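You operate a simulated robot arm through the tools that you are given. There is no shell and no other tool.

You are at the controls of a simulated robot arm. One attempt, no reset.

## Task
Put things in order on the strapping bench top. At the end: the yellow chain brush stands where the yellow coil tie stood; the yellow coil tie stands where the cream spacer (marked "3 mm") stood; the cream spacer from the strapping bench top is in the yellow hold tray; the green plug gauge from the strapping bench top stands on top of the brown striped card spacer; whatever was shut is shut again. Leave all else as you found it, and nothing knocked over.
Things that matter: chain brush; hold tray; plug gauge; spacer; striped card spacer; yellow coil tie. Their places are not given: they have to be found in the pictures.

It is judged by the outcome, as a careful person would: the job done as asked, and still so three seconds after it is handed in. It fails if anything else is knocked over, pushed out of place, dropped, spilled or broken.

## Robot
A 7-joint arm with a two-finger gripper, fixed in place. Base frame: the origin is at the foot of the arm, x ahead of it, y to its left, z up; the work surface is at about z = 0. Lengths are in mm, angles in rad, forces in N, time in s.
With the tool pointing down near the work surface it reaches from about 160 to 380 mm from the base axis. Its first joint turns from -1.257 to 1.257 rad. Payload 0.6 kg.
The TCP is the grasp point between the finger pads, 22 mm short of the fingertips. In the tool frame z runs along the fingers and y along their closing line. The gripper opens to 92 mm; its body begins 65 mm behind the TCP.
Orientation is that of the tool frame in the base frame, as a unit quaternion [w, x, y, z]. With the fingers straight down and closing along the base's y, the tool's x points along the base's -x, its y along +y and its z along -z.

## Interface
- The arm moves only by the tool move_arm. Its arguments are lists of equal length, an entry for each row: "dp": the shift along the base's x, y, z in m, a list of three; "delta_rot": the turn, a rotation vector about the base's x, y, z in degrees, a list of three; "gripper": the opening, from 0 (shut) to 1 (fully open). In form: {"dp": [[tx, ty, tz], ...], "delta_rot": [[rx, ry, rz], ...], "gripper": [gripper, ...]}. A call has 1 to 20 rows; each row is the pose to reach, as a shift and turn from the pose commanded when the call began. Rows are played at 5 a second. More than 50 mm and 0.15 rad between two rows, or a gripper value outside its range, and nothing of the call is played. Where a pose cannot be reached the arm comes as near as it can. A force on the tool above 40 N (or 10 N above the force at the start of the call, whichever is more), or a blocked arm, ends the call early, and 0.2 s more pass. Each finger travels about 59.9 mm/s and halts on what it meets, pressing with about 26 N; the grip force reading is that of the motor and also rises with nothing between the fingers. The clock runs only during rows and for 0.2 s after the last one: add rows that repeat a pose to give the fingers time. The reply holds the time, the measured pose of the TCP, the force on the tool along the base axes, the opening and the grip force, in the units named above and with some noise, with the torque about the TCP (base axes, N m) and any sound that the robot's microphone picked up.
- Cameras (640 x 400 px; columns grow to the right, rows downward): "scene" is fixed at [52.8, -273.3, 400.9]; the picture's right is [0.79, -0.62, 0.00], its down [-0.37, -0.47, -0.80] and it looks along [0.50, 0.63, -0.59] (base axes); focal length 214 px, centre (320, 200). "wrist" rides on the gripper at [71, 19, -102] in the tool frame; the picture's right is [-0.26, 0.97, 0.00], its down [-0.75, -0.20, -0.62] and it looks along [-0.60, -0.16, 0.78] (tool axes); focal length 280 px, centre (320, 200).
- capture(camera): a new picture of that camera. The clock stands still meanwhile.
- pixel_to_xyz(camera, pixels): for up to 12 pixels [column, row] of the newest picture of that camera ("zoom" is the newest enlarged one), the place [x, y, z] in the base frame of the surface seen there, good to about 2 mm. The clock stands still meanwhile.
- enlarge(camera, box): a new picture of the part [left, top, right, bottom] of that camera's present view, enlarged. The clock stands still meanwhile.
- sign_off(): hands the job in; it is judged then, once.

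Open the gripper and draw the arm clear of the work before you hand the job in, unless the task says otherwise.

The tools are called after "Call:" as a command line: name --argument value ..., lists and objects as JSON in quotes. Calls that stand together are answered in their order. move_arm: Moves the arm, as the interface text tells. Its arguments: {"type":"object","properties":{"dp":{"type":"array","items":{"type":"array","items":{"type":"number"}}},"delta_rot":{"type":"array","items":{"type":"array","items":{"type":"number"}}},"gripper":{"type":"array","items":{"type":"number"}}},"required":["dp","delta_rot","gripper"]} The other tools are called the same way: capture (camera) takes a picture; pixel_to_xyz (camera, pixels) gives the place of the surface under pixels of a picture; enlarge (camera, box) takes an enlarged picture of a part of a camera's view; sign_off () hands the job in.

At the start:

```text
time: 0.0
position: [202.9, -17.4, 322.7]
tool_rot: [0.0, 0.0, 1.0, -0.002]
force: [-0.2, -0.1, -0.5]
torque: [0.01, -0.02, -0.02]
opening: 92.0
grip_force: 0.1
```

scene: 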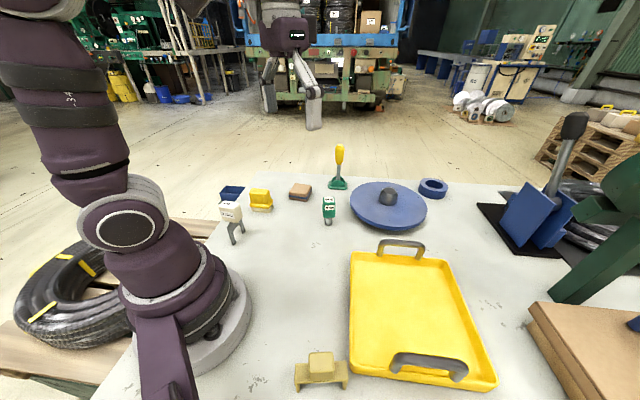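
wrist: 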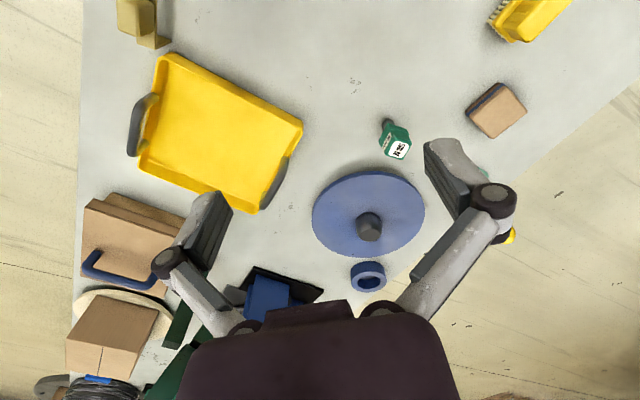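

The scene shows a yellow tray (410,320), a blue lidded disc (388,205), a green thing (329,208), a yellow thing (261,200), a brown block (300,191) and a tan thing at (321,372). I'll enlarge to identify each of them.

Call:
enlarge --camera "scene" --box '[200, 130, 360, 250]'

Call:
enlarge --camera "scene" --box '[270, 230, 510, 400]'

Call:
enlarge --camera "scene" --box '[330, 140, 490, 250]'

Call:
enlarge --camera "scene" --box '[470, 90, 640, 400]'

```text
3.33 times, centred on (280, 190) of scene
```

zoom: 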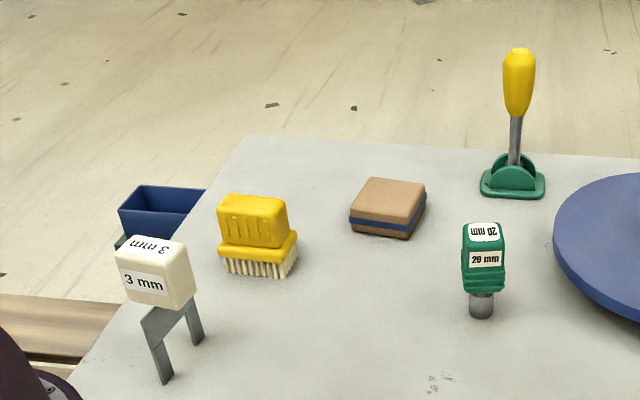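

```text
2.35 times, centred on (390, 315) of scene
```

zoom: 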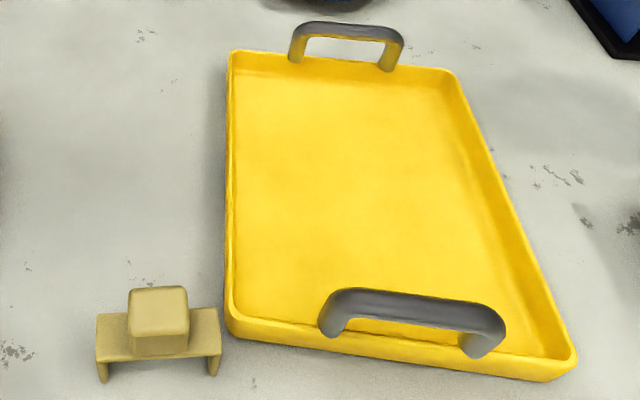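

```text
3.64 times, centred on (410, 195) of scene
```

zoom: 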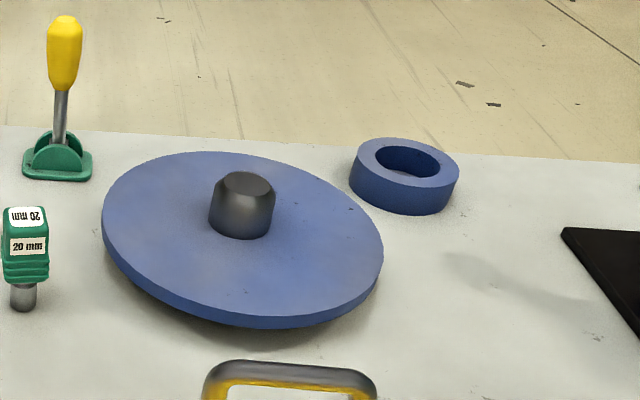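

```text
1.29 times, centred on (555, 245) of scene
```

zoom: 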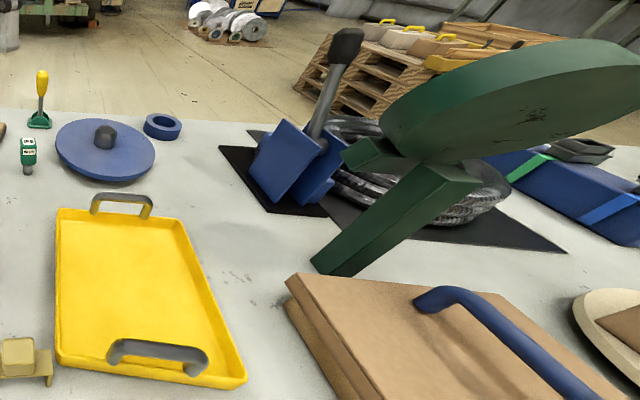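

The brush, the "3 mm" spacer, the "20 mm" plug gauge and the striped block are identified. The coil tie isn't certain, so I'll look closer at the tan item at (321,372), the blue disc and the brown box in the wrist view.

Call:
enlarge --camera "scene" --box '[280, 340, 360, 400]'

Call:
enlarge --camera "wrist" --box '[60, 0, 300, 200]'

Call:
enlarge --camera "wrist" --box '[30, 180, 270, 400]'

Call:
enlarge --camera "wrist" --box '[300, 60, 560, 300]'

```text
6.67 times, centred on (320, 370) of scene
```

zoom: 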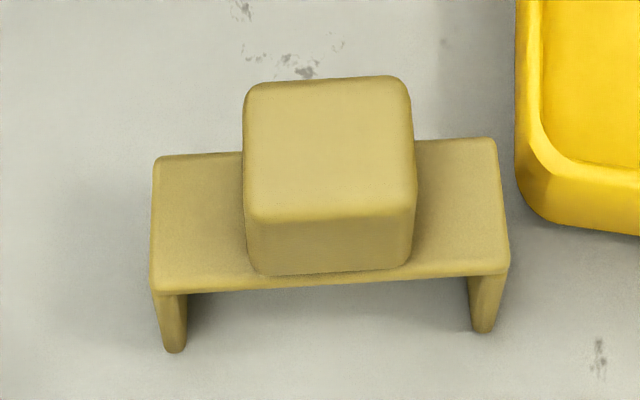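

```text
2.00 times, centred on (180, 100) of wrist
```

zoom: 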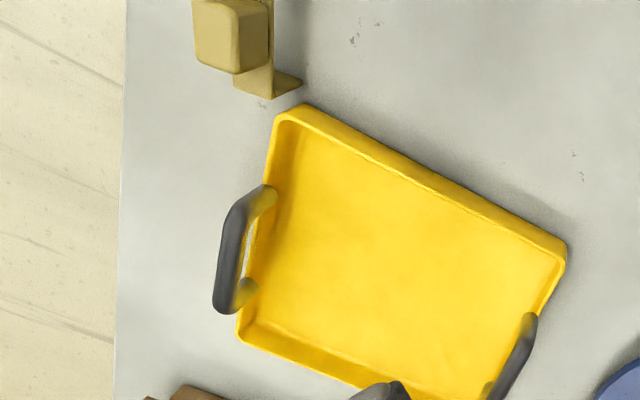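

```text
1.82 times, centred on (150, 290) of wrist
```

zoom: 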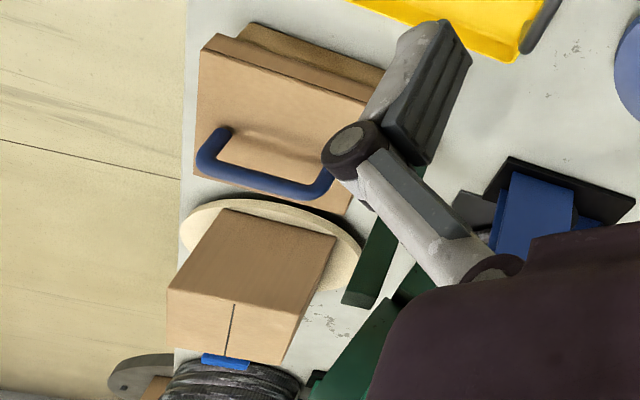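

```text
1.67 times, centred on (430, 180) of wrist
```

zoom: 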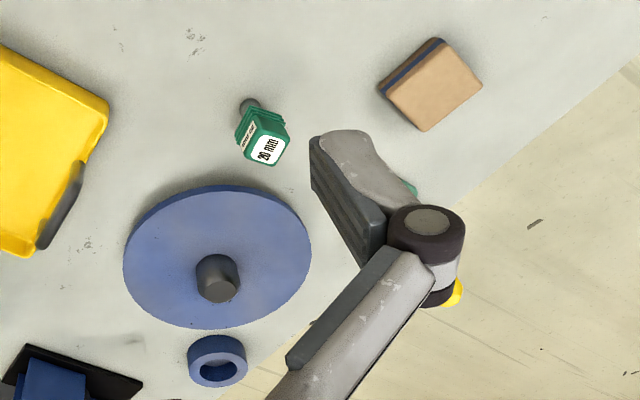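

The tan item is a bridge with a square block on it. Next I'll measure the key places: spacer, brush, card block, gauge, disc, ring and clamp from the scene picture.

Call:
capture --camera "scene"

Call:
capture --camera "wrist"

Call:
pixel_to_xyz --camera "scene" --pixels '[[231, 207], [231, 216], [261, 194], [262, 206], [301, 188], [329, 201], [329, 219], [388, 196], [360, 200], [390, 225], [433, 187], [339, 183]]'

Call:
pixel_to_xyz --camera "scene" --pixels '[[321, 362], [302, 375], [342, 372], [352, 256], [440, 262], [355, 370], [490, 380], [410, 320], [400, 243], [430, 365], [600, 340], [560, 330]]'

Call:
pixel_to_xyz --camera "wrist" --pixels '[[100, 210], [150, 225], [110, 275], [130, 240], [92, 255], [160, 290], [180, 205], [120, 210], [110, 320], [90, 290], [268, 295], [300, 290]]'

```text
taken
```

scene: 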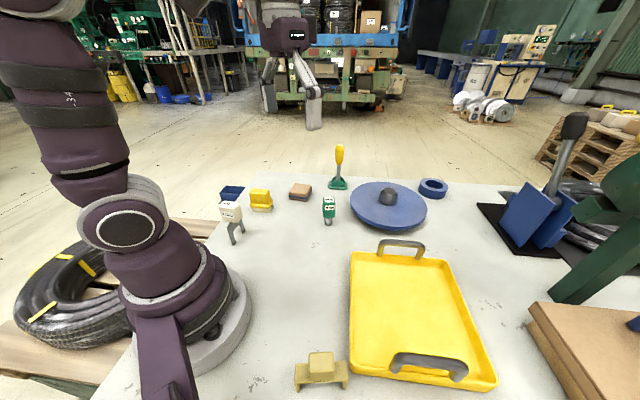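

```text
taken
```

wrist: 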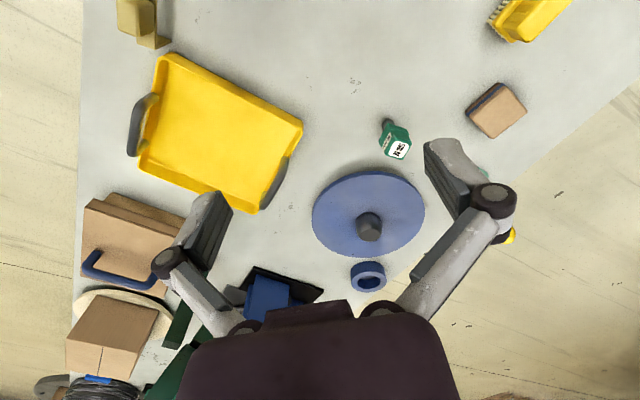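

```text
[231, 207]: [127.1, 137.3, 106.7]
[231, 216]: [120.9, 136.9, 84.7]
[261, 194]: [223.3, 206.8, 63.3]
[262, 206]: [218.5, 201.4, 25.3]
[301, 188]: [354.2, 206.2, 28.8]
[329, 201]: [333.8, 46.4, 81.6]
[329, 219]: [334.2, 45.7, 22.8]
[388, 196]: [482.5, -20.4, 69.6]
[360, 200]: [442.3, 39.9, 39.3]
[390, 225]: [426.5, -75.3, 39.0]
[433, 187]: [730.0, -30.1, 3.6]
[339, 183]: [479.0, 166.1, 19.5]
```

```text
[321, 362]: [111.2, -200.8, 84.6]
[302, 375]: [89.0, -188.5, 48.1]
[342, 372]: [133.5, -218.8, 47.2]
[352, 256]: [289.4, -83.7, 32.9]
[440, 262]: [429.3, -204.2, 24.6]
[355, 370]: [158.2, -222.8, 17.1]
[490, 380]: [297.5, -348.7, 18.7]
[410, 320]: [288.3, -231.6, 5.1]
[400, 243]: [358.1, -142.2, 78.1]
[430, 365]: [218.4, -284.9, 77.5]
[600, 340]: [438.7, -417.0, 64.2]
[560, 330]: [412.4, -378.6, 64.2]
```

```text
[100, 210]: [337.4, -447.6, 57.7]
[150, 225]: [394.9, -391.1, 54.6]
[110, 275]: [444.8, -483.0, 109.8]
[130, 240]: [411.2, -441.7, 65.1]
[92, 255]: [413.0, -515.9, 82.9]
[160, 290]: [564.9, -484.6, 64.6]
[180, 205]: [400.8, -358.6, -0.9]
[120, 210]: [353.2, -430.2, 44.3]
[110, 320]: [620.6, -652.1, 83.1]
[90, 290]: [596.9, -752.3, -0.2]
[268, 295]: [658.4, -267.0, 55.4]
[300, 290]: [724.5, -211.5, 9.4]
```

The disc (482,-20) and the brown box (~412,-430) are outside reach, and the tan bridge at (111,-201) is the coil-tie candidate. I'll swing the arm left at height to inspect the left side and the part of the bench the arm hides.

Call:
move_arm --dp '[[0, 0.029, 0], [-0.003, 0.057, 0], [-0.011, 0.084, 0], [-0.022, 0.11, 0], [-0.037, 0.135, 0], [-0.054, 0.157, 0], [-0.054, 0.157, 0]]' --delta_rot '[[0, 0, 8], [0, 0, 16], [0, 0, 24], [0, 0, 32], [0, 0, 40], [0, 0, 48], [0, 0, 48]]' --gripper '[1, 1, 1, 1, 1, 1, 1]'

Call:
capture --camera "wrist"

Call:
capture --camera "scene"

```text
time: 1.6
position: [147.5, 140.4, 322.7]
tool_rot: [0.0, -0.408, 0.913, -0.001]
force: [-0.1, -1.5, 0.6]
torque: [0.01, -0.01, 0.02]
opening: 92.0
grip_force: 0.1
```

```text
taken
```

wrist: 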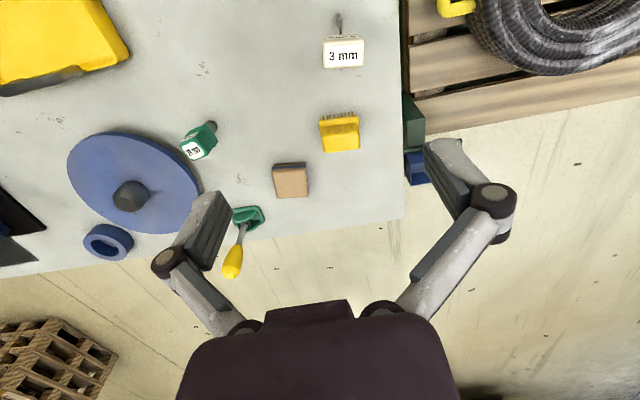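

```text
taken
```

scene: 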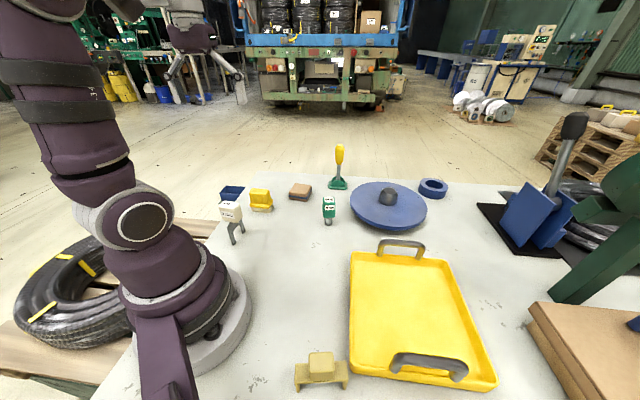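

No coil tie on the left side; the blue box sits off the bench. I'll enlarge the wrist view around the brush, spacer and card (300-420, 10-210) and measure them from here.

Call:
enlarge --camera "wrist" --box '[250, 0, 450, 210]'

Call:
enlarge --camera "wrist" --box '[150, 90, 310, 290]'

Call:
pixel_to_xyz --camera "wrist" --pixels '[[344, 40], [326, 42], [362, 42], [344, 56], [340, 23], [322, 121], [357, 121], [323, 150], [358, 150], [274, 166], [305, 166], [292, 182]]'

Call:
pixel_to_xyz --camera "wrist" --pixels '[[275, 171], [304, 170], [278, 196], [307, 195], [204, 138], [192, 150], [212, 124], [202, 155], [190, 138], [214, 140], [328, 131], [340, 131]]'

```text
1.90 times, centred on (350, 105) of wrist
```

zoom: 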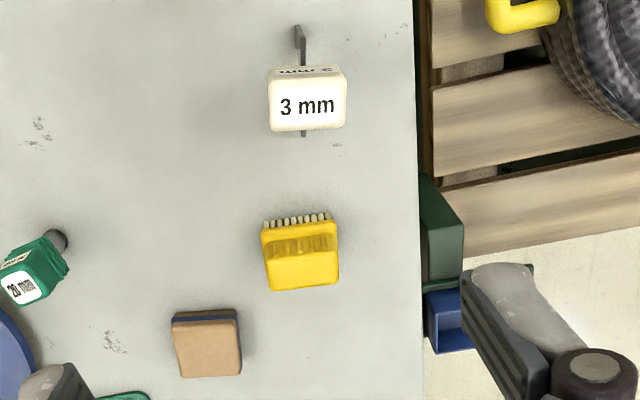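

```text
2.00 times, centred on (230, 190) of wrist
```

zoom: 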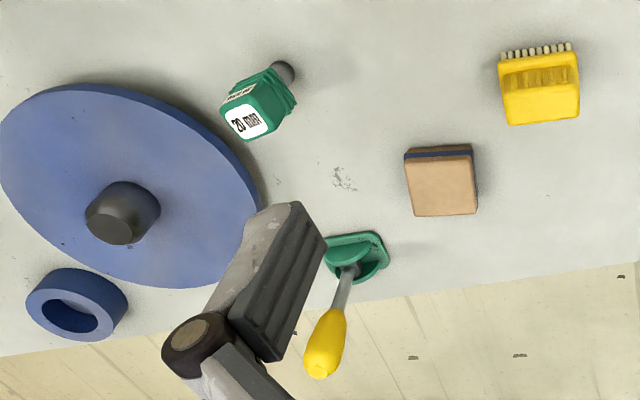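

```text
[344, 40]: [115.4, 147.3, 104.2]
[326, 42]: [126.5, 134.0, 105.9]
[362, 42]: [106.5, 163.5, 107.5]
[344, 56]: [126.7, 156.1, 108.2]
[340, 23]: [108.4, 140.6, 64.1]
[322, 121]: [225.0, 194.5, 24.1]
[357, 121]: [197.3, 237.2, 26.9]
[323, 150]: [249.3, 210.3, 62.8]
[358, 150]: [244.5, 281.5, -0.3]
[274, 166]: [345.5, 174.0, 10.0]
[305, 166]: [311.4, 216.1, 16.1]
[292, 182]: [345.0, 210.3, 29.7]
```

```text
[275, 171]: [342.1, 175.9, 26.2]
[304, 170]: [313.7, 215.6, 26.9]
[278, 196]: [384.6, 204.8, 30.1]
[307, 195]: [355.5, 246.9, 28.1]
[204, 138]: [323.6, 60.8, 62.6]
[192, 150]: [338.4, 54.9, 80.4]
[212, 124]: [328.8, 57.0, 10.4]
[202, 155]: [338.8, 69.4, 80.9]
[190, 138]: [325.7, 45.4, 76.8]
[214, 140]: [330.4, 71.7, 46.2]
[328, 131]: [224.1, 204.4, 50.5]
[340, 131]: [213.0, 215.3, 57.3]
```

The card's top corners come out at (342,176), (314,216), (356,247), (385,205), z≈28, centre about (349,211). I'll swing to the right side to inspect the tan bridge and the bench there.

Call:
move_arm --dp '[[0.017, -0.022, 0], [0.032, -0.047, 0], [0.043, -0.073, 0], [0.051, -0.1, 0], [0.054, -0.128, 0], [0.054, -0.157, 0], [0.05, -0.186, 0], [0.041, -0.213, 0], [0.029, -0.238, 0], [0.013, -0.262, 0], [-0.006, -0.284, 0], [-0.006, -0.284, 0]]' --delta_rot '[[0, 0, -8], [0, 0, -16], [0, 0, -24], [0, 0, -32], [0, 0, -40], [0, 0, -48], [0, 0, -56], [0, 0, -64], [0, 0, -72], [0, 0, -80], [0, 0, -88], [0, 0, -88]]' --gripper '[1, 1, 1, 1, 1, 1, 1, 1, 1, 1, 1, 1]'

Call:
capture --camera "wrist"

Call:
capture --camera "scene"

```text
time: 4.2
position: [142.9, -145.5, 322.8]
tool_rot: [0.0, 0.342, 0.94, -0.001]
force: [-0.8, 0.7, -0.9]
torque: [-0.01, -0.03, 0.02]
opening: 92.3
grip_force: 0.0
```

```text
taken
```

wrist: 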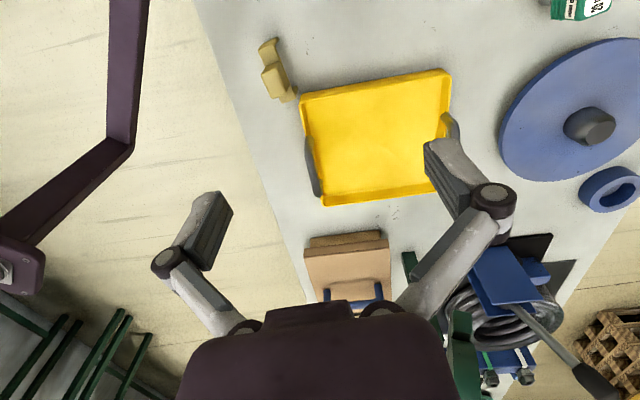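

```text
taken
```

scene: 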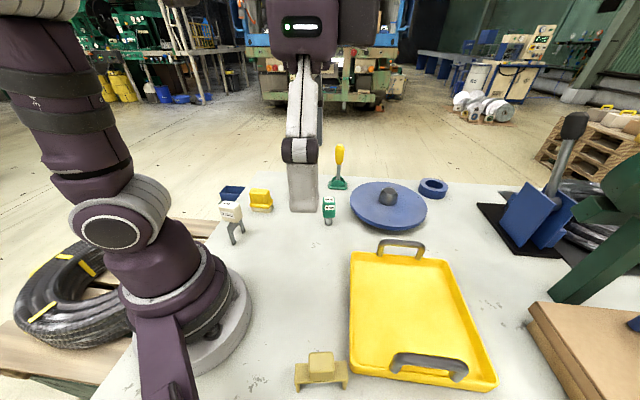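

The only yellowish movable thing on the bench besides the brush is the khaki bridge at (275,75) in this view. I'll enlarge and measure it and the tray.

Call:
enlarge --camera "wrist" --box '[230, 20, 330, 120]'

Call:
pixel_to_xyz --camera "wrist" --pixels '[[268, 43], [274, 70], [288, 98], [263, 75], [285, 66], [269, 99], [283, 88], [265, 47], [275, 42], [280, 75], [300, 95], [450, 72]]'

Call:
pixel_to_xyz --camera "wrist" --pixels '[[325, 205], [440, 190], [315, 120], [380, 130], [420, 100], [330, 180], [430, 175], [310, 165], [450, 125], [350, 100], [360, 160], [400, 160]]'

```text
4.00 times, centred on (280, 70) of wrist
```

zoom: 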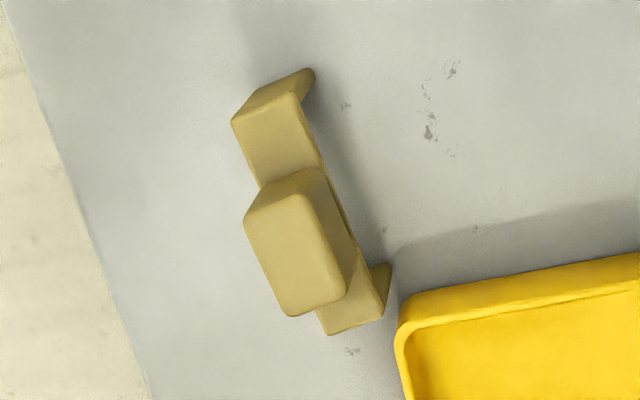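

```text
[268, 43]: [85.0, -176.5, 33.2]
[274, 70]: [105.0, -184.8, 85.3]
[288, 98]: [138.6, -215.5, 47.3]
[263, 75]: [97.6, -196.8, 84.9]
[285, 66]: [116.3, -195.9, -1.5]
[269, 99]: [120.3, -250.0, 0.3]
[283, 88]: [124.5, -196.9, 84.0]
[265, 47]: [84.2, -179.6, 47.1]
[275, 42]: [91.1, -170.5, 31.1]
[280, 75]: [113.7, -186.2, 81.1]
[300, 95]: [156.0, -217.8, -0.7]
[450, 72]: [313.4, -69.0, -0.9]
```

```text
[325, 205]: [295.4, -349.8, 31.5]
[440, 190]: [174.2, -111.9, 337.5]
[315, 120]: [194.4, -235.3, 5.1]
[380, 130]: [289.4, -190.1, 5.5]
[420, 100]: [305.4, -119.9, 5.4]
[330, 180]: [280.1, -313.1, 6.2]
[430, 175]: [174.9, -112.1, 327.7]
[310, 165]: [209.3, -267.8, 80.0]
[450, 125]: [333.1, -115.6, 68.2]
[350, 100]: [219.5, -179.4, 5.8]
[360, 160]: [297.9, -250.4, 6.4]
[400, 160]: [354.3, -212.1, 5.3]
```

The coil tie has its deck at z≈47 and a block top at z≈85, centred around (111,-200). For accurate poses I'll take close zooms from the scene camera of the spacer and the tie.

Call:
enlarge --camera "scene" --box '[205, 190, 255, 250]'

Call:
pixel_to_xyz --camera "zoom" --pixels '[[320, 100], [320, 200], [250, 250], [400, 250], [300, 150], [340, 130], [380, 340], [300, 340], [320, 300], [360, 200], [280, 200], [440, 330]]'

```text
6.67 times, centred on (230, 220) of scene
```

zoom: 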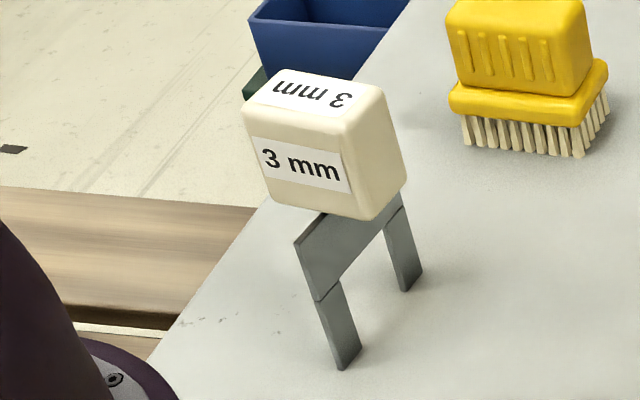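

```text
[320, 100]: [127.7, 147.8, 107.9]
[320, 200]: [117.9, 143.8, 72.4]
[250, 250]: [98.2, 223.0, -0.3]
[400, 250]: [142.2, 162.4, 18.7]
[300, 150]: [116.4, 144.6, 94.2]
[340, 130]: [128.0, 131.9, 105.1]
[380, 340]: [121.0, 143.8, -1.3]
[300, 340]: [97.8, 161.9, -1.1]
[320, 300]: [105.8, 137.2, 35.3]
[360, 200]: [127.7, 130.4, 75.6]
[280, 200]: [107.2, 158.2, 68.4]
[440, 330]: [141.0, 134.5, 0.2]
```

The spacer is a block on a thin grey fork whose plane runs along about 34°. I'll sample its faces more densely for the exact centre and yaw.

Call:
pixel_to_xyz --camera "zoom" --pixels '[[256, 150], [270, 190], [330, 210], [265, 150], [330, 160], [380, 130], [395, 180], [380, 200], [370, 110], [385, 160], [300, 190], [375, 170]]'

Call:
pixel_to_xyz --camera "zoom" --pixels '[[252, 102], [262, 92], [275, 80], [288, 72], [310, 76], [340, 82], [365, 87], [376, 92], [365, 103], [352, 115], [335, 122], [290, 113]]'

Call:
pixel_to_xyz --camera "zoom" --pixels '[[310, 260], [330, 260], [350, 240], [370, 225], [325, 320], [335, 340], [345, 355], [342, 365], [395, 230], [405, 260], [412, 280], [408, 285]]'

```text
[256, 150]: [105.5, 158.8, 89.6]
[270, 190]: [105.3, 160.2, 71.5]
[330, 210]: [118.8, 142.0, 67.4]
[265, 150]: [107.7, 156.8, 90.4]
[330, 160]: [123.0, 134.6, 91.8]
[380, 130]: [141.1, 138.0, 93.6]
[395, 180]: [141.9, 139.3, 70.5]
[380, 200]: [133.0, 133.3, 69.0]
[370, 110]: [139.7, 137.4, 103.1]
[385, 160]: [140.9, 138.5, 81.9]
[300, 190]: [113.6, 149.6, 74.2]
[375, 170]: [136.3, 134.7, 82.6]
```

```text
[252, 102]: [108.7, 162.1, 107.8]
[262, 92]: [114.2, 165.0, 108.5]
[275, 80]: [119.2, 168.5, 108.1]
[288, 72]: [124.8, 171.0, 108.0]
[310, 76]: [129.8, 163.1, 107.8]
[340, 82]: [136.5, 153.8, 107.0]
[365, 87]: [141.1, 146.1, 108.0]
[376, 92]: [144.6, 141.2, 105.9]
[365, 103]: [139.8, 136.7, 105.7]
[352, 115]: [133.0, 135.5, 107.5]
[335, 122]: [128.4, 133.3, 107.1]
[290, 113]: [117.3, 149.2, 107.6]
```

```text
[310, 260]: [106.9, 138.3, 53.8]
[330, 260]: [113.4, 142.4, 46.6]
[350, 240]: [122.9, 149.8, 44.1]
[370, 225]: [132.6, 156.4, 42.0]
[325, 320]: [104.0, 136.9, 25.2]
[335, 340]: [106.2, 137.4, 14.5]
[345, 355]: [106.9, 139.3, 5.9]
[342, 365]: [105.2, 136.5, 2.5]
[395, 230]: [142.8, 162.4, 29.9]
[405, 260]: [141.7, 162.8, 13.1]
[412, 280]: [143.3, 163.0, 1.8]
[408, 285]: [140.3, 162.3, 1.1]
```

Front face direction is about -54°, and the fork plane sits near the block's middle. I'll sample the fork's extremes to fix its centre.

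Call:
pixel_to_xyz --camera "zoom" --pixels '[[298, 247], [304, 262], [319, 303], [337, 367], [358, 347], [388, 236], [404, 289], [421, 272], [416, 255], [401, 208], [345, 305], [340, 285]]'

Call:
enlarge --camera "scene" --box '[290, 345, 355, 400]'

Call:
pixel_to_xyz --camera "zoom" --pixels '[[240, 80], [280, 80], [320, 80], [360, 80], [390, 80], [240, 140], [280, 150], [320, 150], [360, 150], [400, 140], [320, 110], [250, 190]]'

```text
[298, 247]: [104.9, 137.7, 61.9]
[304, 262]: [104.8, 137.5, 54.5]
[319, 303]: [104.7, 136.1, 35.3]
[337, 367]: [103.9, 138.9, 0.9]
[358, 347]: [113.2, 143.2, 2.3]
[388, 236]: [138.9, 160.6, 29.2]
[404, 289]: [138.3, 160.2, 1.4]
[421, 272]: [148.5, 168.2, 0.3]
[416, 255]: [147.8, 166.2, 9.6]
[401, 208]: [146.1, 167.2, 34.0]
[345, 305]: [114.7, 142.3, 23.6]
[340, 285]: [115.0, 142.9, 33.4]
```

```text
7.27 times, centred on (322, 372) of scene
```

zoom: 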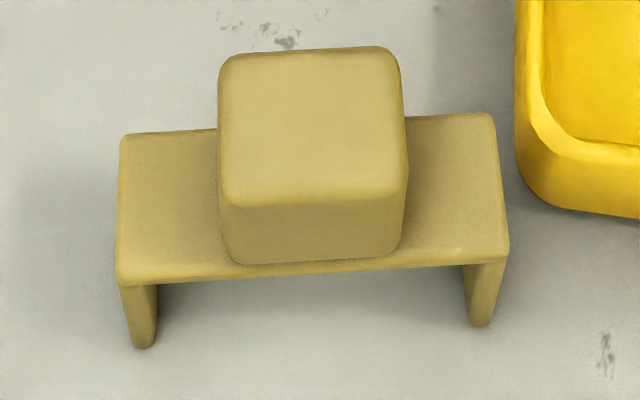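

```text
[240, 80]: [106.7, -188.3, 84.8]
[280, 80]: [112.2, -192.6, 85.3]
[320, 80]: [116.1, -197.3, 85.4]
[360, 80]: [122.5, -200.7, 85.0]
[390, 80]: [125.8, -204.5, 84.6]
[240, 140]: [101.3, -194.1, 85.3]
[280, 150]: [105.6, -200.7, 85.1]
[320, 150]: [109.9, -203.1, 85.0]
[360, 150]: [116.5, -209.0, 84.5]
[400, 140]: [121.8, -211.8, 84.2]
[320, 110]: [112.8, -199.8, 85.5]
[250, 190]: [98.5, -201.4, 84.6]
```

The spacer's centre works out to about (126.5,152.5), with faces along 35° and 125°. I'll sample the tie's deck and legs next, in this zoom.

Call:
pixel_to_xyz --camera "zoom" --pixels '[[128, 145], [126, 265], [200, 140], [210, 262], [415, 125], [488, 122], [500, 240], [420, 250], [140, 340], [480, 318], [130, 200], [495, 180]]'

Call:
pixel_to_xyz --camera "zoom" --pixels '[[228, 65], [300, 56], [385, 53], [393, 100], [399, 165], [390, 185], [310, 195], [235, 190], [223, 130], [250, 230], [320, 228], [390, 220]]'

Call:
pixel_to_xyz --camera "zoom" --pixels '[[522, 100], [530, 170], [560, 200], [620, 210], [530, 20], [600, 100], [570, 150], [600, 180], [545, 160], [130, 300], [150, 300], [470, 290]]'

```text
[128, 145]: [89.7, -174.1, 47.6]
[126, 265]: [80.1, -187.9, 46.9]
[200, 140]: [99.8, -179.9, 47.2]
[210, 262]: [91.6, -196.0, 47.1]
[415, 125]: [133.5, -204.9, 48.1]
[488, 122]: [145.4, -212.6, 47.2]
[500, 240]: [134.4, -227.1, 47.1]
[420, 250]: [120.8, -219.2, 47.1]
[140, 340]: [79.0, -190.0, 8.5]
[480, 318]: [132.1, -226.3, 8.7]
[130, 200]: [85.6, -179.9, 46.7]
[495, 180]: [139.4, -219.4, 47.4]
```

```text
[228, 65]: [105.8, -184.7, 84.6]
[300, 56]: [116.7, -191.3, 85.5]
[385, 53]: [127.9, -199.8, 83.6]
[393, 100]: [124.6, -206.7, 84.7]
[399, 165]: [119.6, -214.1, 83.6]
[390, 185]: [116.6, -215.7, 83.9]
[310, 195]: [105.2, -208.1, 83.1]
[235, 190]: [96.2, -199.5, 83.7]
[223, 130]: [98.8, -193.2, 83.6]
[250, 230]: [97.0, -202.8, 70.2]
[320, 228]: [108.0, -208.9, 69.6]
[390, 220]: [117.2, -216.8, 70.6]
```

```text
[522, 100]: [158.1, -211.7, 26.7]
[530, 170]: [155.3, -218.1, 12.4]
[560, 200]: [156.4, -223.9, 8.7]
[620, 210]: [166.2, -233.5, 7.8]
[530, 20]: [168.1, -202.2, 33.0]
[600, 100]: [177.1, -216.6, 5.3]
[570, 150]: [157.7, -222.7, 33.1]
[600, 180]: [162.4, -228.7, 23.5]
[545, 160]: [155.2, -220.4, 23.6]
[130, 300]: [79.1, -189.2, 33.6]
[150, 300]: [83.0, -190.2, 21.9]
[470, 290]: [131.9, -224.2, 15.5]
```

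The tie's centre is about (112.2,-200.2), long axis at -35°, block about 28×21 mm. I'll zoom in on the brush and gauge from the scene camera for the same measurement.

Call:
enlarge --camera "scene" --box '[240, 180, 285, 220]'

Call:
pixel_to_xyz --camera "zoom" --pixels '[[200, 130], [250, 110], [320, 120], [400, 130], [250, 180], [330, 190], [390, 190], [200, 240], [320, 260], [440, 230], [240, 290], [350, 300]]'

Call:
enlarge --camera "scene" --box '[305, 185, 355, 235]'

Call:
pixel_to_xyz --camera "zoom" --pixels '[[290, 90], [320, 90], [350, 90], [290, 130], [320, 130], [350, 130], [300, 180], [340, 180], [365, 160], [320, 280], [310, 300], [335, 300]]'

```text
10.00 times, centred on (262, 200) of scene
```

zoom: 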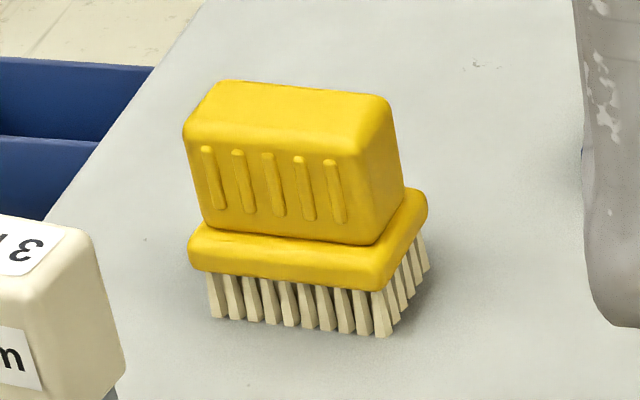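

```text
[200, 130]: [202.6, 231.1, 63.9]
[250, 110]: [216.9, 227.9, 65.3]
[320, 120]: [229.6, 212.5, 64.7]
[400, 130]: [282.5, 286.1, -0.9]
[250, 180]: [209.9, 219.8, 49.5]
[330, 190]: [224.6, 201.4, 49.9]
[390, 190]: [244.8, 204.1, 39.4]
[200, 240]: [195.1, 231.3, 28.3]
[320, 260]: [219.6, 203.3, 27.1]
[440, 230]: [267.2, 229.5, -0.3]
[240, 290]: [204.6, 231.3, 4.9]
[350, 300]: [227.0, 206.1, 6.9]
```

```text
8.00 times, centred on (330, 210) of scene
```

zoom: 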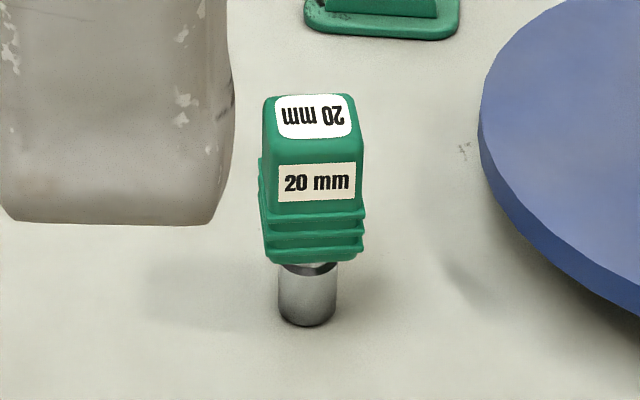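

```text
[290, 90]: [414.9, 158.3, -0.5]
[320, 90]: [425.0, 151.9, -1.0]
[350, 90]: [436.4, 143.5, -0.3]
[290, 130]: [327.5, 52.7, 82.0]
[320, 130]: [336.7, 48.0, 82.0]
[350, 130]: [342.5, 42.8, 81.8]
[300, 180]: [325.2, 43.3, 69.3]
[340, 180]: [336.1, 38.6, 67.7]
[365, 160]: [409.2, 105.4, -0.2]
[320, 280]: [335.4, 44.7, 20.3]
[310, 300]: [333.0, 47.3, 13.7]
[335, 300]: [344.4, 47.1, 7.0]
```

I'll sample more edge points on the gauge in this zoom, then re-zoom on the brush for its edges.

Call:
pixel_to_xyz --camera "zoom" --pixels '[[270, 100], [300, 97], [335, 98], [350, 100], [356, 130], [358, 142], [320, 146], [275, 148], [267, 125], [275, 180], [310, 208], [355, 200]]'

Call:
pixel_to_xyz --camera "zoom" --pixels '[[270, 245], [310, 245], [355, 240], [285, 252], [282, 300], [295, 300], [307, 300], [320, 300], [332, 296], [307, 322], [295, 318], [320, 318]]'

Call:
enlarge --camera "scene" --box '[240, 180, 285, 220]'

Call:
pixel_to_xyz --camera "zoom" --pixels '[[195, 122], [222, 86], [300, 88], [380, 100], [388, 110], [370, 135], [340, 148], [270, 140], [220, 200], [350, 230], [385, 220], [395, 170]]'

Call:
pixel_to_xyz --camera "zoom" --pixels '[[196, 255], [370, 280], [400, 255], [424, 210], [418, 195], [212, 305], [300, 318], [378, 330], [400, 305], [426, 265], [205, 232], [350, 255]]'

```text
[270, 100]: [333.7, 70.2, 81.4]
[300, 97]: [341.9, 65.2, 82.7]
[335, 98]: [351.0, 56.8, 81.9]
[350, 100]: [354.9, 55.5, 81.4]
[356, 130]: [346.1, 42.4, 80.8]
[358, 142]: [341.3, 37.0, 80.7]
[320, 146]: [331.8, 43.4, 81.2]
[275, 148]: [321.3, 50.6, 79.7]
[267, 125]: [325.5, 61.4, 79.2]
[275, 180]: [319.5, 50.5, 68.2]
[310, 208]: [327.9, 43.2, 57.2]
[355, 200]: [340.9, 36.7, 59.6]
```

```text
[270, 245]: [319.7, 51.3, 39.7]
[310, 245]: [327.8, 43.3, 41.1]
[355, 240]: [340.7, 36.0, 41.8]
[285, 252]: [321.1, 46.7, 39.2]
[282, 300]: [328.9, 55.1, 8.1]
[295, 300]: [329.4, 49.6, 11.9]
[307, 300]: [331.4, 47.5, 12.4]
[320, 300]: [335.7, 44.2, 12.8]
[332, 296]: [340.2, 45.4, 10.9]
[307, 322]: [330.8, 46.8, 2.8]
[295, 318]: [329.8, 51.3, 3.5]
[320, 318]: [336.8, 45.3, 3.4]
```

```text
10.00 times, centred on (262, 200) of scene
```

zoom: 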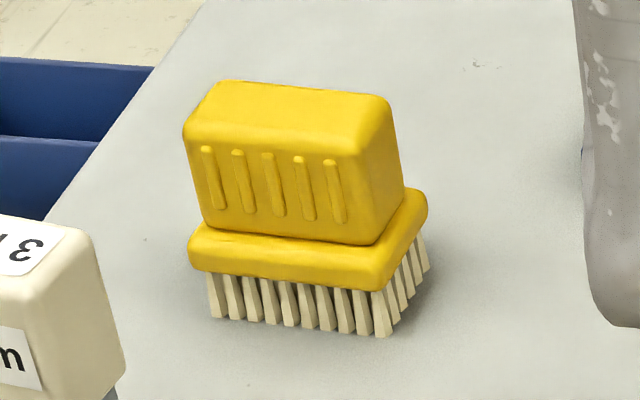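

```text
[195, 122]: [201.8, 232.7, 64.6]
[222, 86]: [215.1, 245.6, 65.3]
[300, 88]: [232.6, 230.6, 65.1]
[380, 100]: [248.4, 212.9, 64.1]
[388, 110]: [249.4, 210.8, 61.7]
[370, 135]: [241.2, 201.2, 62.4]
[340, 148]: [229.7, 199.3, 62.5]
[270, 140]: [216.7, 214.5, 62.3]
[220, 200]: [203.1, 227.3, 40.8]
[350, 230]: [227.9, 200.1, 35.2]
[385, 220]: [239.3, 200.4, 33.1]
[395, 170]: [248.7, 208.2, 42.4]
```

```text
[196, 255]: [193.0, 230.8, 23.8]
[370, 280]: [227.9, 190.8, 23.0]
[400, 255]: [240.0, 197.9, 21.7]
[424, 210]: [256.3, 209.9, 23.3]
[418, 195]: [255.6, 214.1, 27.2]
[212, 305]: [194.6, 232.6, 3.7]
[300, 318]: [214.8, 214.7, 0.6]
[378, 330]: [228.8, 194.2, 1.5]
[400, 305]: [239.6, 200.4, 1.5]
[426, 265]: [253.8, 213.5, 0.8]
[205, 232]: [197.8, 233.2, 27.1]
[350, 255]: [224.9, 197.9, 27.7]
```

All poses are measured: gauge (337,53), brush (225,222), card (349,211). Next I swing to a point above the spacer (126.5,152.5) with the closing line along 125°, stopping at z=200.

Call:
move_arm --dp '[[0.0182, 0.0215, 0], [0.0333, 0.0452, 0], [0.0449, 0.0708, 0], [0.0529, 0.0976, 0], [0.0571, 0.1253, 0], [0.0574, 0.1531, 0], [0.0538, 0.1807, 0], [0.0465, 0.2074, 0], [0.0355, 0.233, 0], [0.0212, 0.2566, 0], [0.0038, 0.2779, 0], [-0.0164, 0.2969, 0], [-0.0164, 0.2969, -0.041], [-0.0164, 0.2969, -0.082], [-0.0164, 0.2969, -0.1227], [-0.0164, 0.2969, -0.1227]]' --delta_rot '[[0, 0, 6.25], [0, 0, 12.5], [0, 0, 18.75], [0, 0, 25], [0, 0, 31.25], [0, 0, 37.5], [0, 0, 43.75], [0, 0, 50], [0, 0, 56.25], [0, 0, 62.5], [0, 0, 68.75], [0, 0, 75], [0, 0, 75], [0, 0, 75], [0, 0, 75], [0, 0, 75]]' --gripper '[1, 1, 1, 1, 1, 1, 1, 1, 1, 1, 1, 1, 1, 1, 1, 1]'

Call:
capture --camera "wrist"

Call:
capture --camera "scene"

```text
time: 7.6
position: [126.0, 151.6, 200.4]
tool_rot: [0.001, -0.301, 0.954, -0.001]
force: [-0.2, -0.7, -0.2]
torque: [0.0, -0.02, 0.01]
opening: 91.9
grip_force: 0.0
```

```text
taken
```

wrist: 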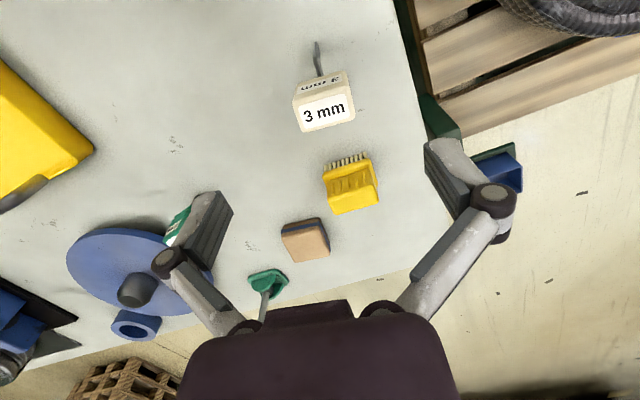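

```text
taken
```

scene: 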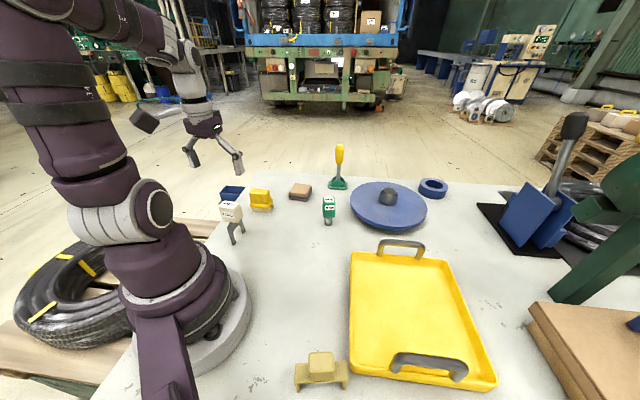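

The gripper is over the spacer at (126,151.6,200.4). I'll check the spacer's top-face corners in the wrist picture near (325,112) to verify the alignment.

Call:
enlarge --camera "wrist" --box '[280, 30, 370, 140]'

Call:
pixel_to_xyz --camera "wrist" --pixels '[[297, 104], [348, 92], [354, 118], [301, 129], [325, 110], [310, 115], [340, 108], [300, 90], [320, 85], [340, 80], [318, 45], [320, 68]]'

```text
3.64 times, centred on (325, 85) of wrist
```

zoom: 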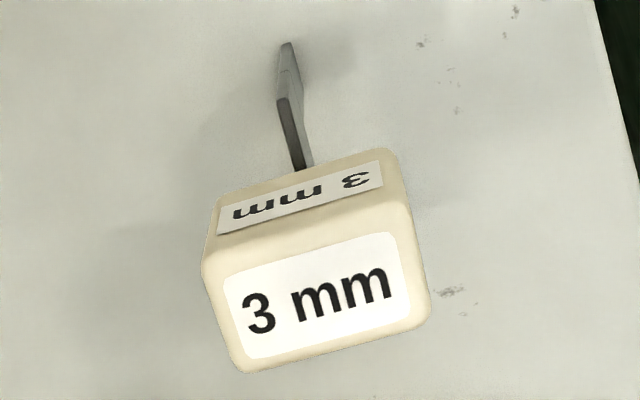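

```text
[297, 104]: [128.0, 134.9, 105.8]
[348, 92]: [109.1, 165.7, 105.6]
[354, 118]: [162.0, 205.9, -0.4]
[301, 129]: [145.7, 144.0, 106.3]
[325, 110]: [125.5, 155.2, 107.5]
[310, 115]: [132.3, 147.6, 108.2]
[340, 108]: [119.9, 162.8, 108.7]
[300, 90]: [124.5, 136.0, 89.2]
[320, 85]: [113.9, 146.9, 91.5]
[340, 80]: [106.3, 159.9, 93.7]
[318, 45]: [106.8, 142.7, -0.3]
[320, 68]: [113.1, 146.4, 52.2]
```

The corners agree with centre about (126.5,153.5) and the edges are aligned with the fingers. I descend straight to z=88 with open fingers first.

Call:
move_arm --dp '[[0, 0.001, -0.03], [0, 0.001, -0.06], [0, 0.001, -0.09], [0, 0.001, -0.112], [0, 0.001, -0.112]]' --delta_rot '[[0, 0, 0], [0, 0, 0], [0, 0, 0], [0, 0, 0], [0, 0, 0]]' --gripper '[1, 1, 1, 1, 1]'

Call:
capture --camera "wrist"

Call:
enlarge --camera "scene" --box '[180, 130, 300, 260]'

```text
time: 8.8
position: [126.2, 153.2, 87.6]
tool_rot: [0.001, -0.301, 0.954, -0.002]
force: [0.2, -0.2, 0.1]
torque: [-0.01, 0.01, -0.02]
opening: 92.1
grip_force: 0.0
```

```text
taken
```

wrist: 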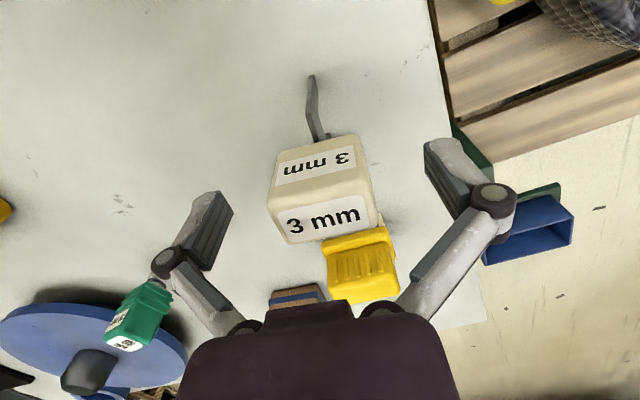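

```text
3.08 times, centred on (240, 195) of scene
```

zoom: 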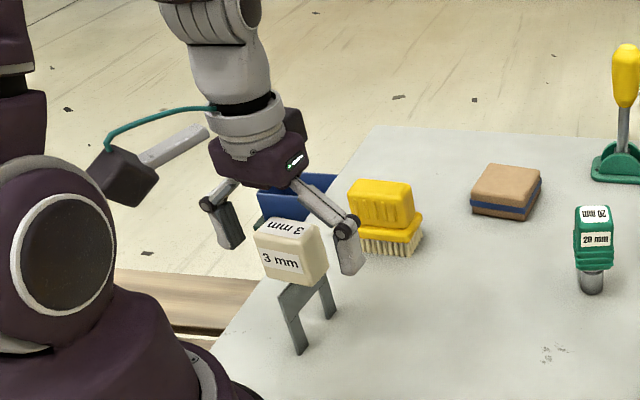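

The block sits between the fingers, centred near column 321. I close the gripper and wait for it to settle.

Call:
move_arm --dp '[[0, 0, 0], [0, 0, 0], [0, 0, 0], [0, 0, 0], [0, 0, 0], [0, 0, 0]]' --delta_rot '[[0, 0, 0], [0, 0, 0], [0, 0, 0], [0, 0, 0], [0, 0, 0], [0, 0, 0]]' --gripper '[0.7, 0.5, 0.4, 0.2, 0.2, 0.2]'

Call:
capture --camera "wrist"

Call:
enlarge --camera "scene" --box '[180, 130, 300, 260]'

```text
time: 10.2
position: [125.7, 153.8, 88.7]
tool_rot: [0.001, -0.3, 0.954, -0.001]
force: [-0.7, 0.3, 6.7]
torque: [-0.02, 0.0, 0.04]
opening: 41.2
grip_force: 25.5
```

```text
taken
```

wrist: 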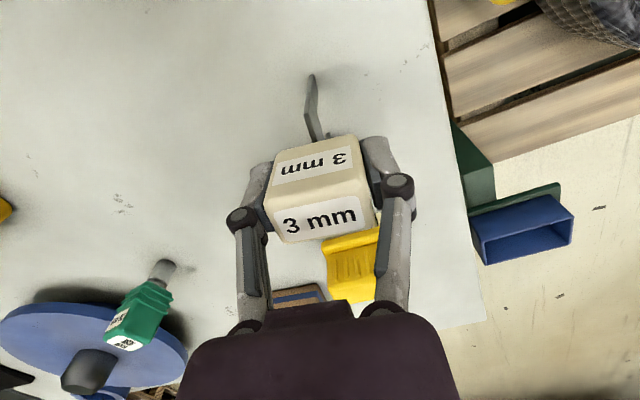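

```text
3.08 times, centred on (240, 195) of scene
```

zoom: 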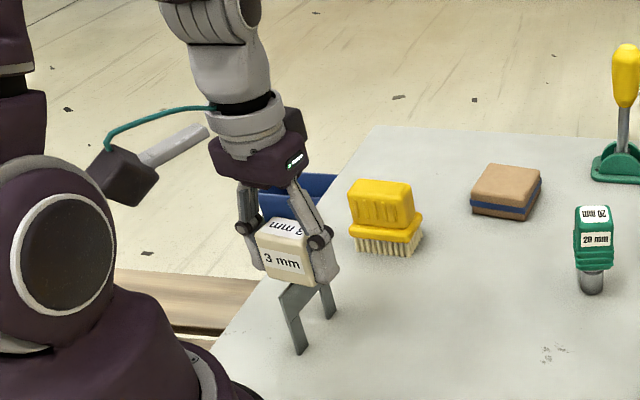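

Gripped at 41 mm. I lift straight up slowly, then check that it hangs true.

Call:
move_arm --dp '[[0, 0, 0.01], [0, 0, 0.03], [0, 0, 0.06], [0, 0, 0.1], [0, 0, 0.14], [0, 0, 0.14]]' --delta_rot '[[0, 0, 0], [0, 0, 0], [0, 0, 0], [0, 0, 0], [0, 0, 0], [0, 0, 0]]' --gripper '[0.2, 0.2, 0.2, 0.2, 0.2, 0.2]'

Call:
capture --camera "wrist"

Call:
capture --camera "scene"

```text
time: 11.6
position: [126.3, 155.3, 229.4]
tool_rot: [0.0, -0.301, 0.954, -0.002]
force: [0.4, -0.6, -1.0]
torque: [0.01, 0.01, 0.02]
opening: 41.3
grip_force: 26.0
```

```text
taken
```

wrist: 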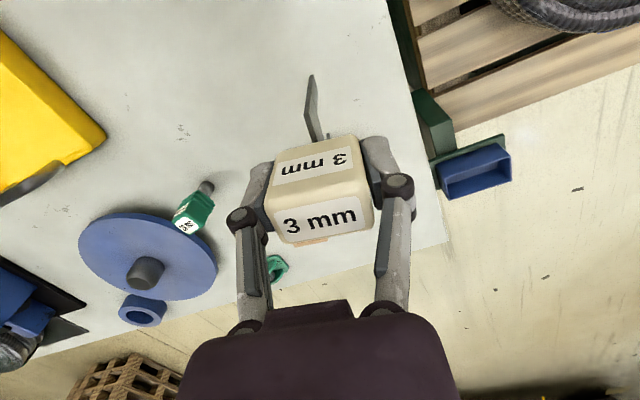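

```text
taken
```

scene: 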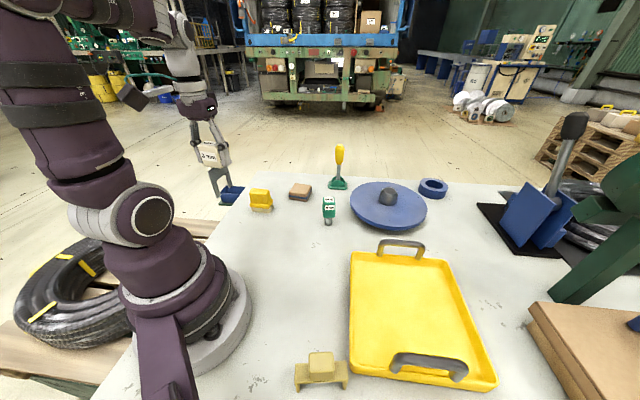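

The spacer hangs straight, its fork still vertical. I carry it at z≈228 in an arc to above the tray at about (258,-188), turning it parallel to the tray's sides.

Call:
move_arm --dp '[[0.0257, -0.0102, 0], [0.0505, -0.0246, 0], [0.0741, -0.043, 0], [0.0957, -0.0654, 0], [0.1147, -0.0915, 0], [0.1305, -0.121, 0], [0.1425, -0.1536, 0], [0.1503, -0.1886, 0], [0.1534, -0.2256, 0], [0.1514, -0.2639, 0], [0.1441, -0.3028, 0], [0.1315, -0.3415, 0], [0.1315, -0.3415, 0]]' --delta_rot '[[0, 0, -6.42], [0, 0, -12.84], [0, 0, -19.26], [0, 0, -25.68], [0, 0, -32.1], [0, 0, -38.5], [0, 0, -44.9], [0, 0, -51.3], [0, 0, -57.8], [0, 0, -64.2], [0, 0, -70.6], [0, 0, -77], [0, 0, -77]]' --gripper '[0.2, 0.2, 0.2, 0.2, 0.2, 0.2, 0.2, 0.2, 0.2, 0.2, 0.2, 0.2, 0.2]'

Call:
capture --camera "wrist"

Call:
capture --camera "scene"

```text
time: 14.4
position: [258.9, -187.9, 228.5]
tool_rot: [0.0, 0.359, 0.934, -0.001]
force: [0.2, -0.9, -1.4]
torque: [0.0, -0.03, -0.02]
opening: 41.3
grip_force: 26.0
```

```text
taken
```

wrist: 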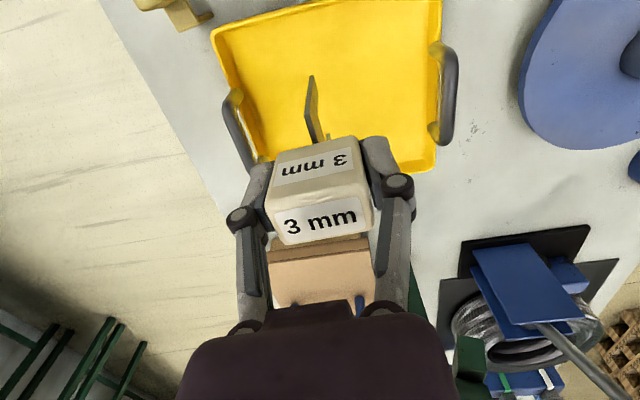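

```text
taken
```

scene: 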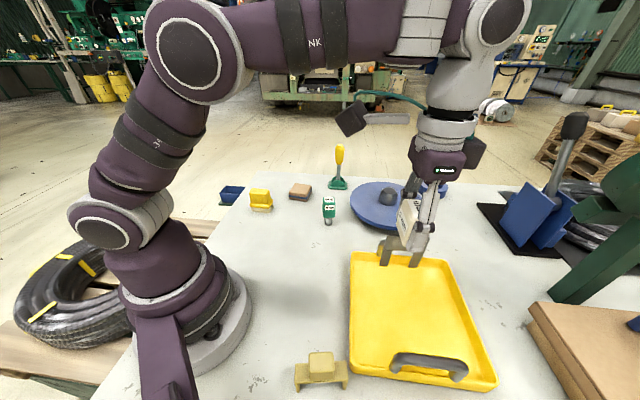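

The spacer is over the tray floor. I lower it to about 12 mm above the expected contact height (TCP z≈94) and check.

Call:
move_arm --dp '[[0, 0, -0.03], [0, 0, -0.065], [0, 0, -0.1], [0, 0, -0.12], [0, 0, -0.125], [0, 0, -0.125]]' --delta_rot '[[0, 0, 0], [0, 0, 0], [0, 0, 0], [0, 0, 0], [0, 0, 0], [0, 0, 0]]' --gripper '[0.2, 0.2, 0.2, 0.2, 0.2, 0.2]'

Call:
enlarge --camera "scene" --box '[330, 180, 480, 340]'

Call:
capture --camera "wrist"

```text
time: 15.8
position: [257.4, -187.5, 104.2]
tool_rot: [0.0, 0.358, 0.934, -0.002]
force: [0.3, -0.2, -0.8]
torque: [-0.01, 0.04, 0.0]
opening: 41.4
grip_force: 26.1
```

```text
2.50 times, centred on (405, 260) of scene
```

zoom: 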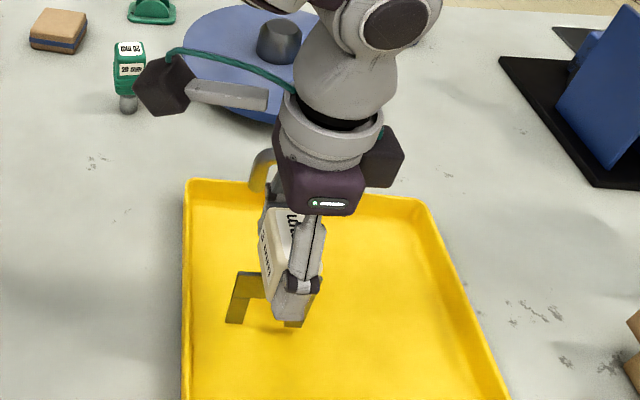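

```text
taken
```

wrist: 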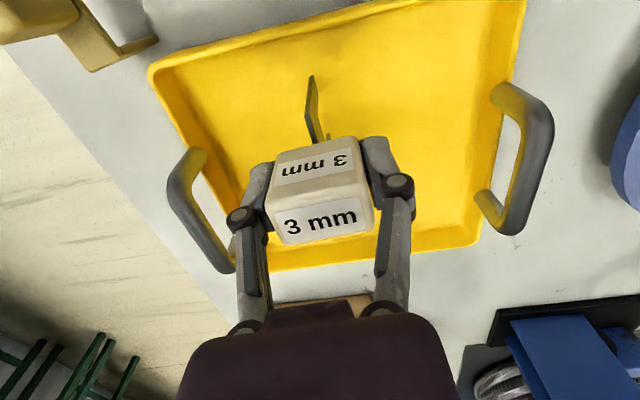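

Clear of the walls and handles. I go down in small steps to TCP z≈94 and watch the vertical force.

Call:
move_arm --dp '[[0, 0, -0.003], [0, 0, -0.006], [0, 0, -0.0075], [0, 0, -0.0085], [0, 0, -0.0085]]' --delta_rot '[[0, 0, 0], [0, 0, 0], [0, 0, 0], [0, 0, 0], [0, 0, 0]]' --gripper '[0.2, 0.2, 0.2, 0.2, 0.2]'

```text
time: 17.0
position: [257.3, -186.9, 92.8]
tool_rot: [-0.001, 0.359, 0.933, -0.002]
force: [-0.9, -0.2, 1.9]
torque: [-0.04, 0.02, -0.03]
opening: 41.3
grip_force: 25.5
```

Force z rose from about -1 to +1.9 N, suggesting light contact. I lower one more mm to confirm it.

Call:
move_arm --dp '[[0, 0, -0.0005], [0, 0, -0.001], [0, 0, -0.001]]' --delta_rot '[[0, 0, 0], [0, 0, 0], [0, 0, 0]]' --gripper '[0.2, 0.2, 0.2]'

Call:
enlarge --camera "scene" --box '[365, 210, 455, 310]'

```text
time: 17.8
position: [258.3, -187.8, 93.9]
tool_rot: [0.001, 0.358, 0.934, -0.001]
force: [-2.7, 4.1, 23.6]
torque: [0.09, 0.03, 0.05]
opening: 41.1
grip_force: 26.1
```

```text
4.00 times, centred on (410, 260) of scene
```

zoom: 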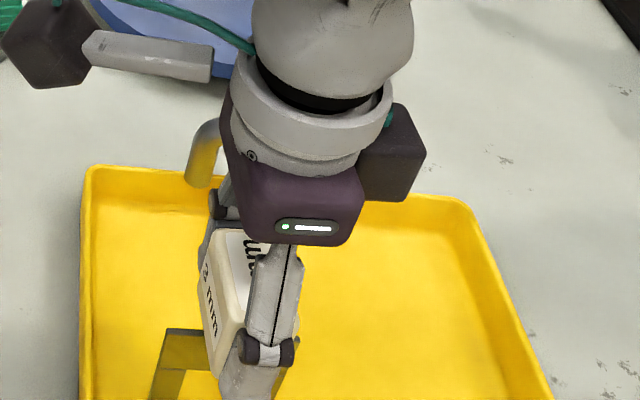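

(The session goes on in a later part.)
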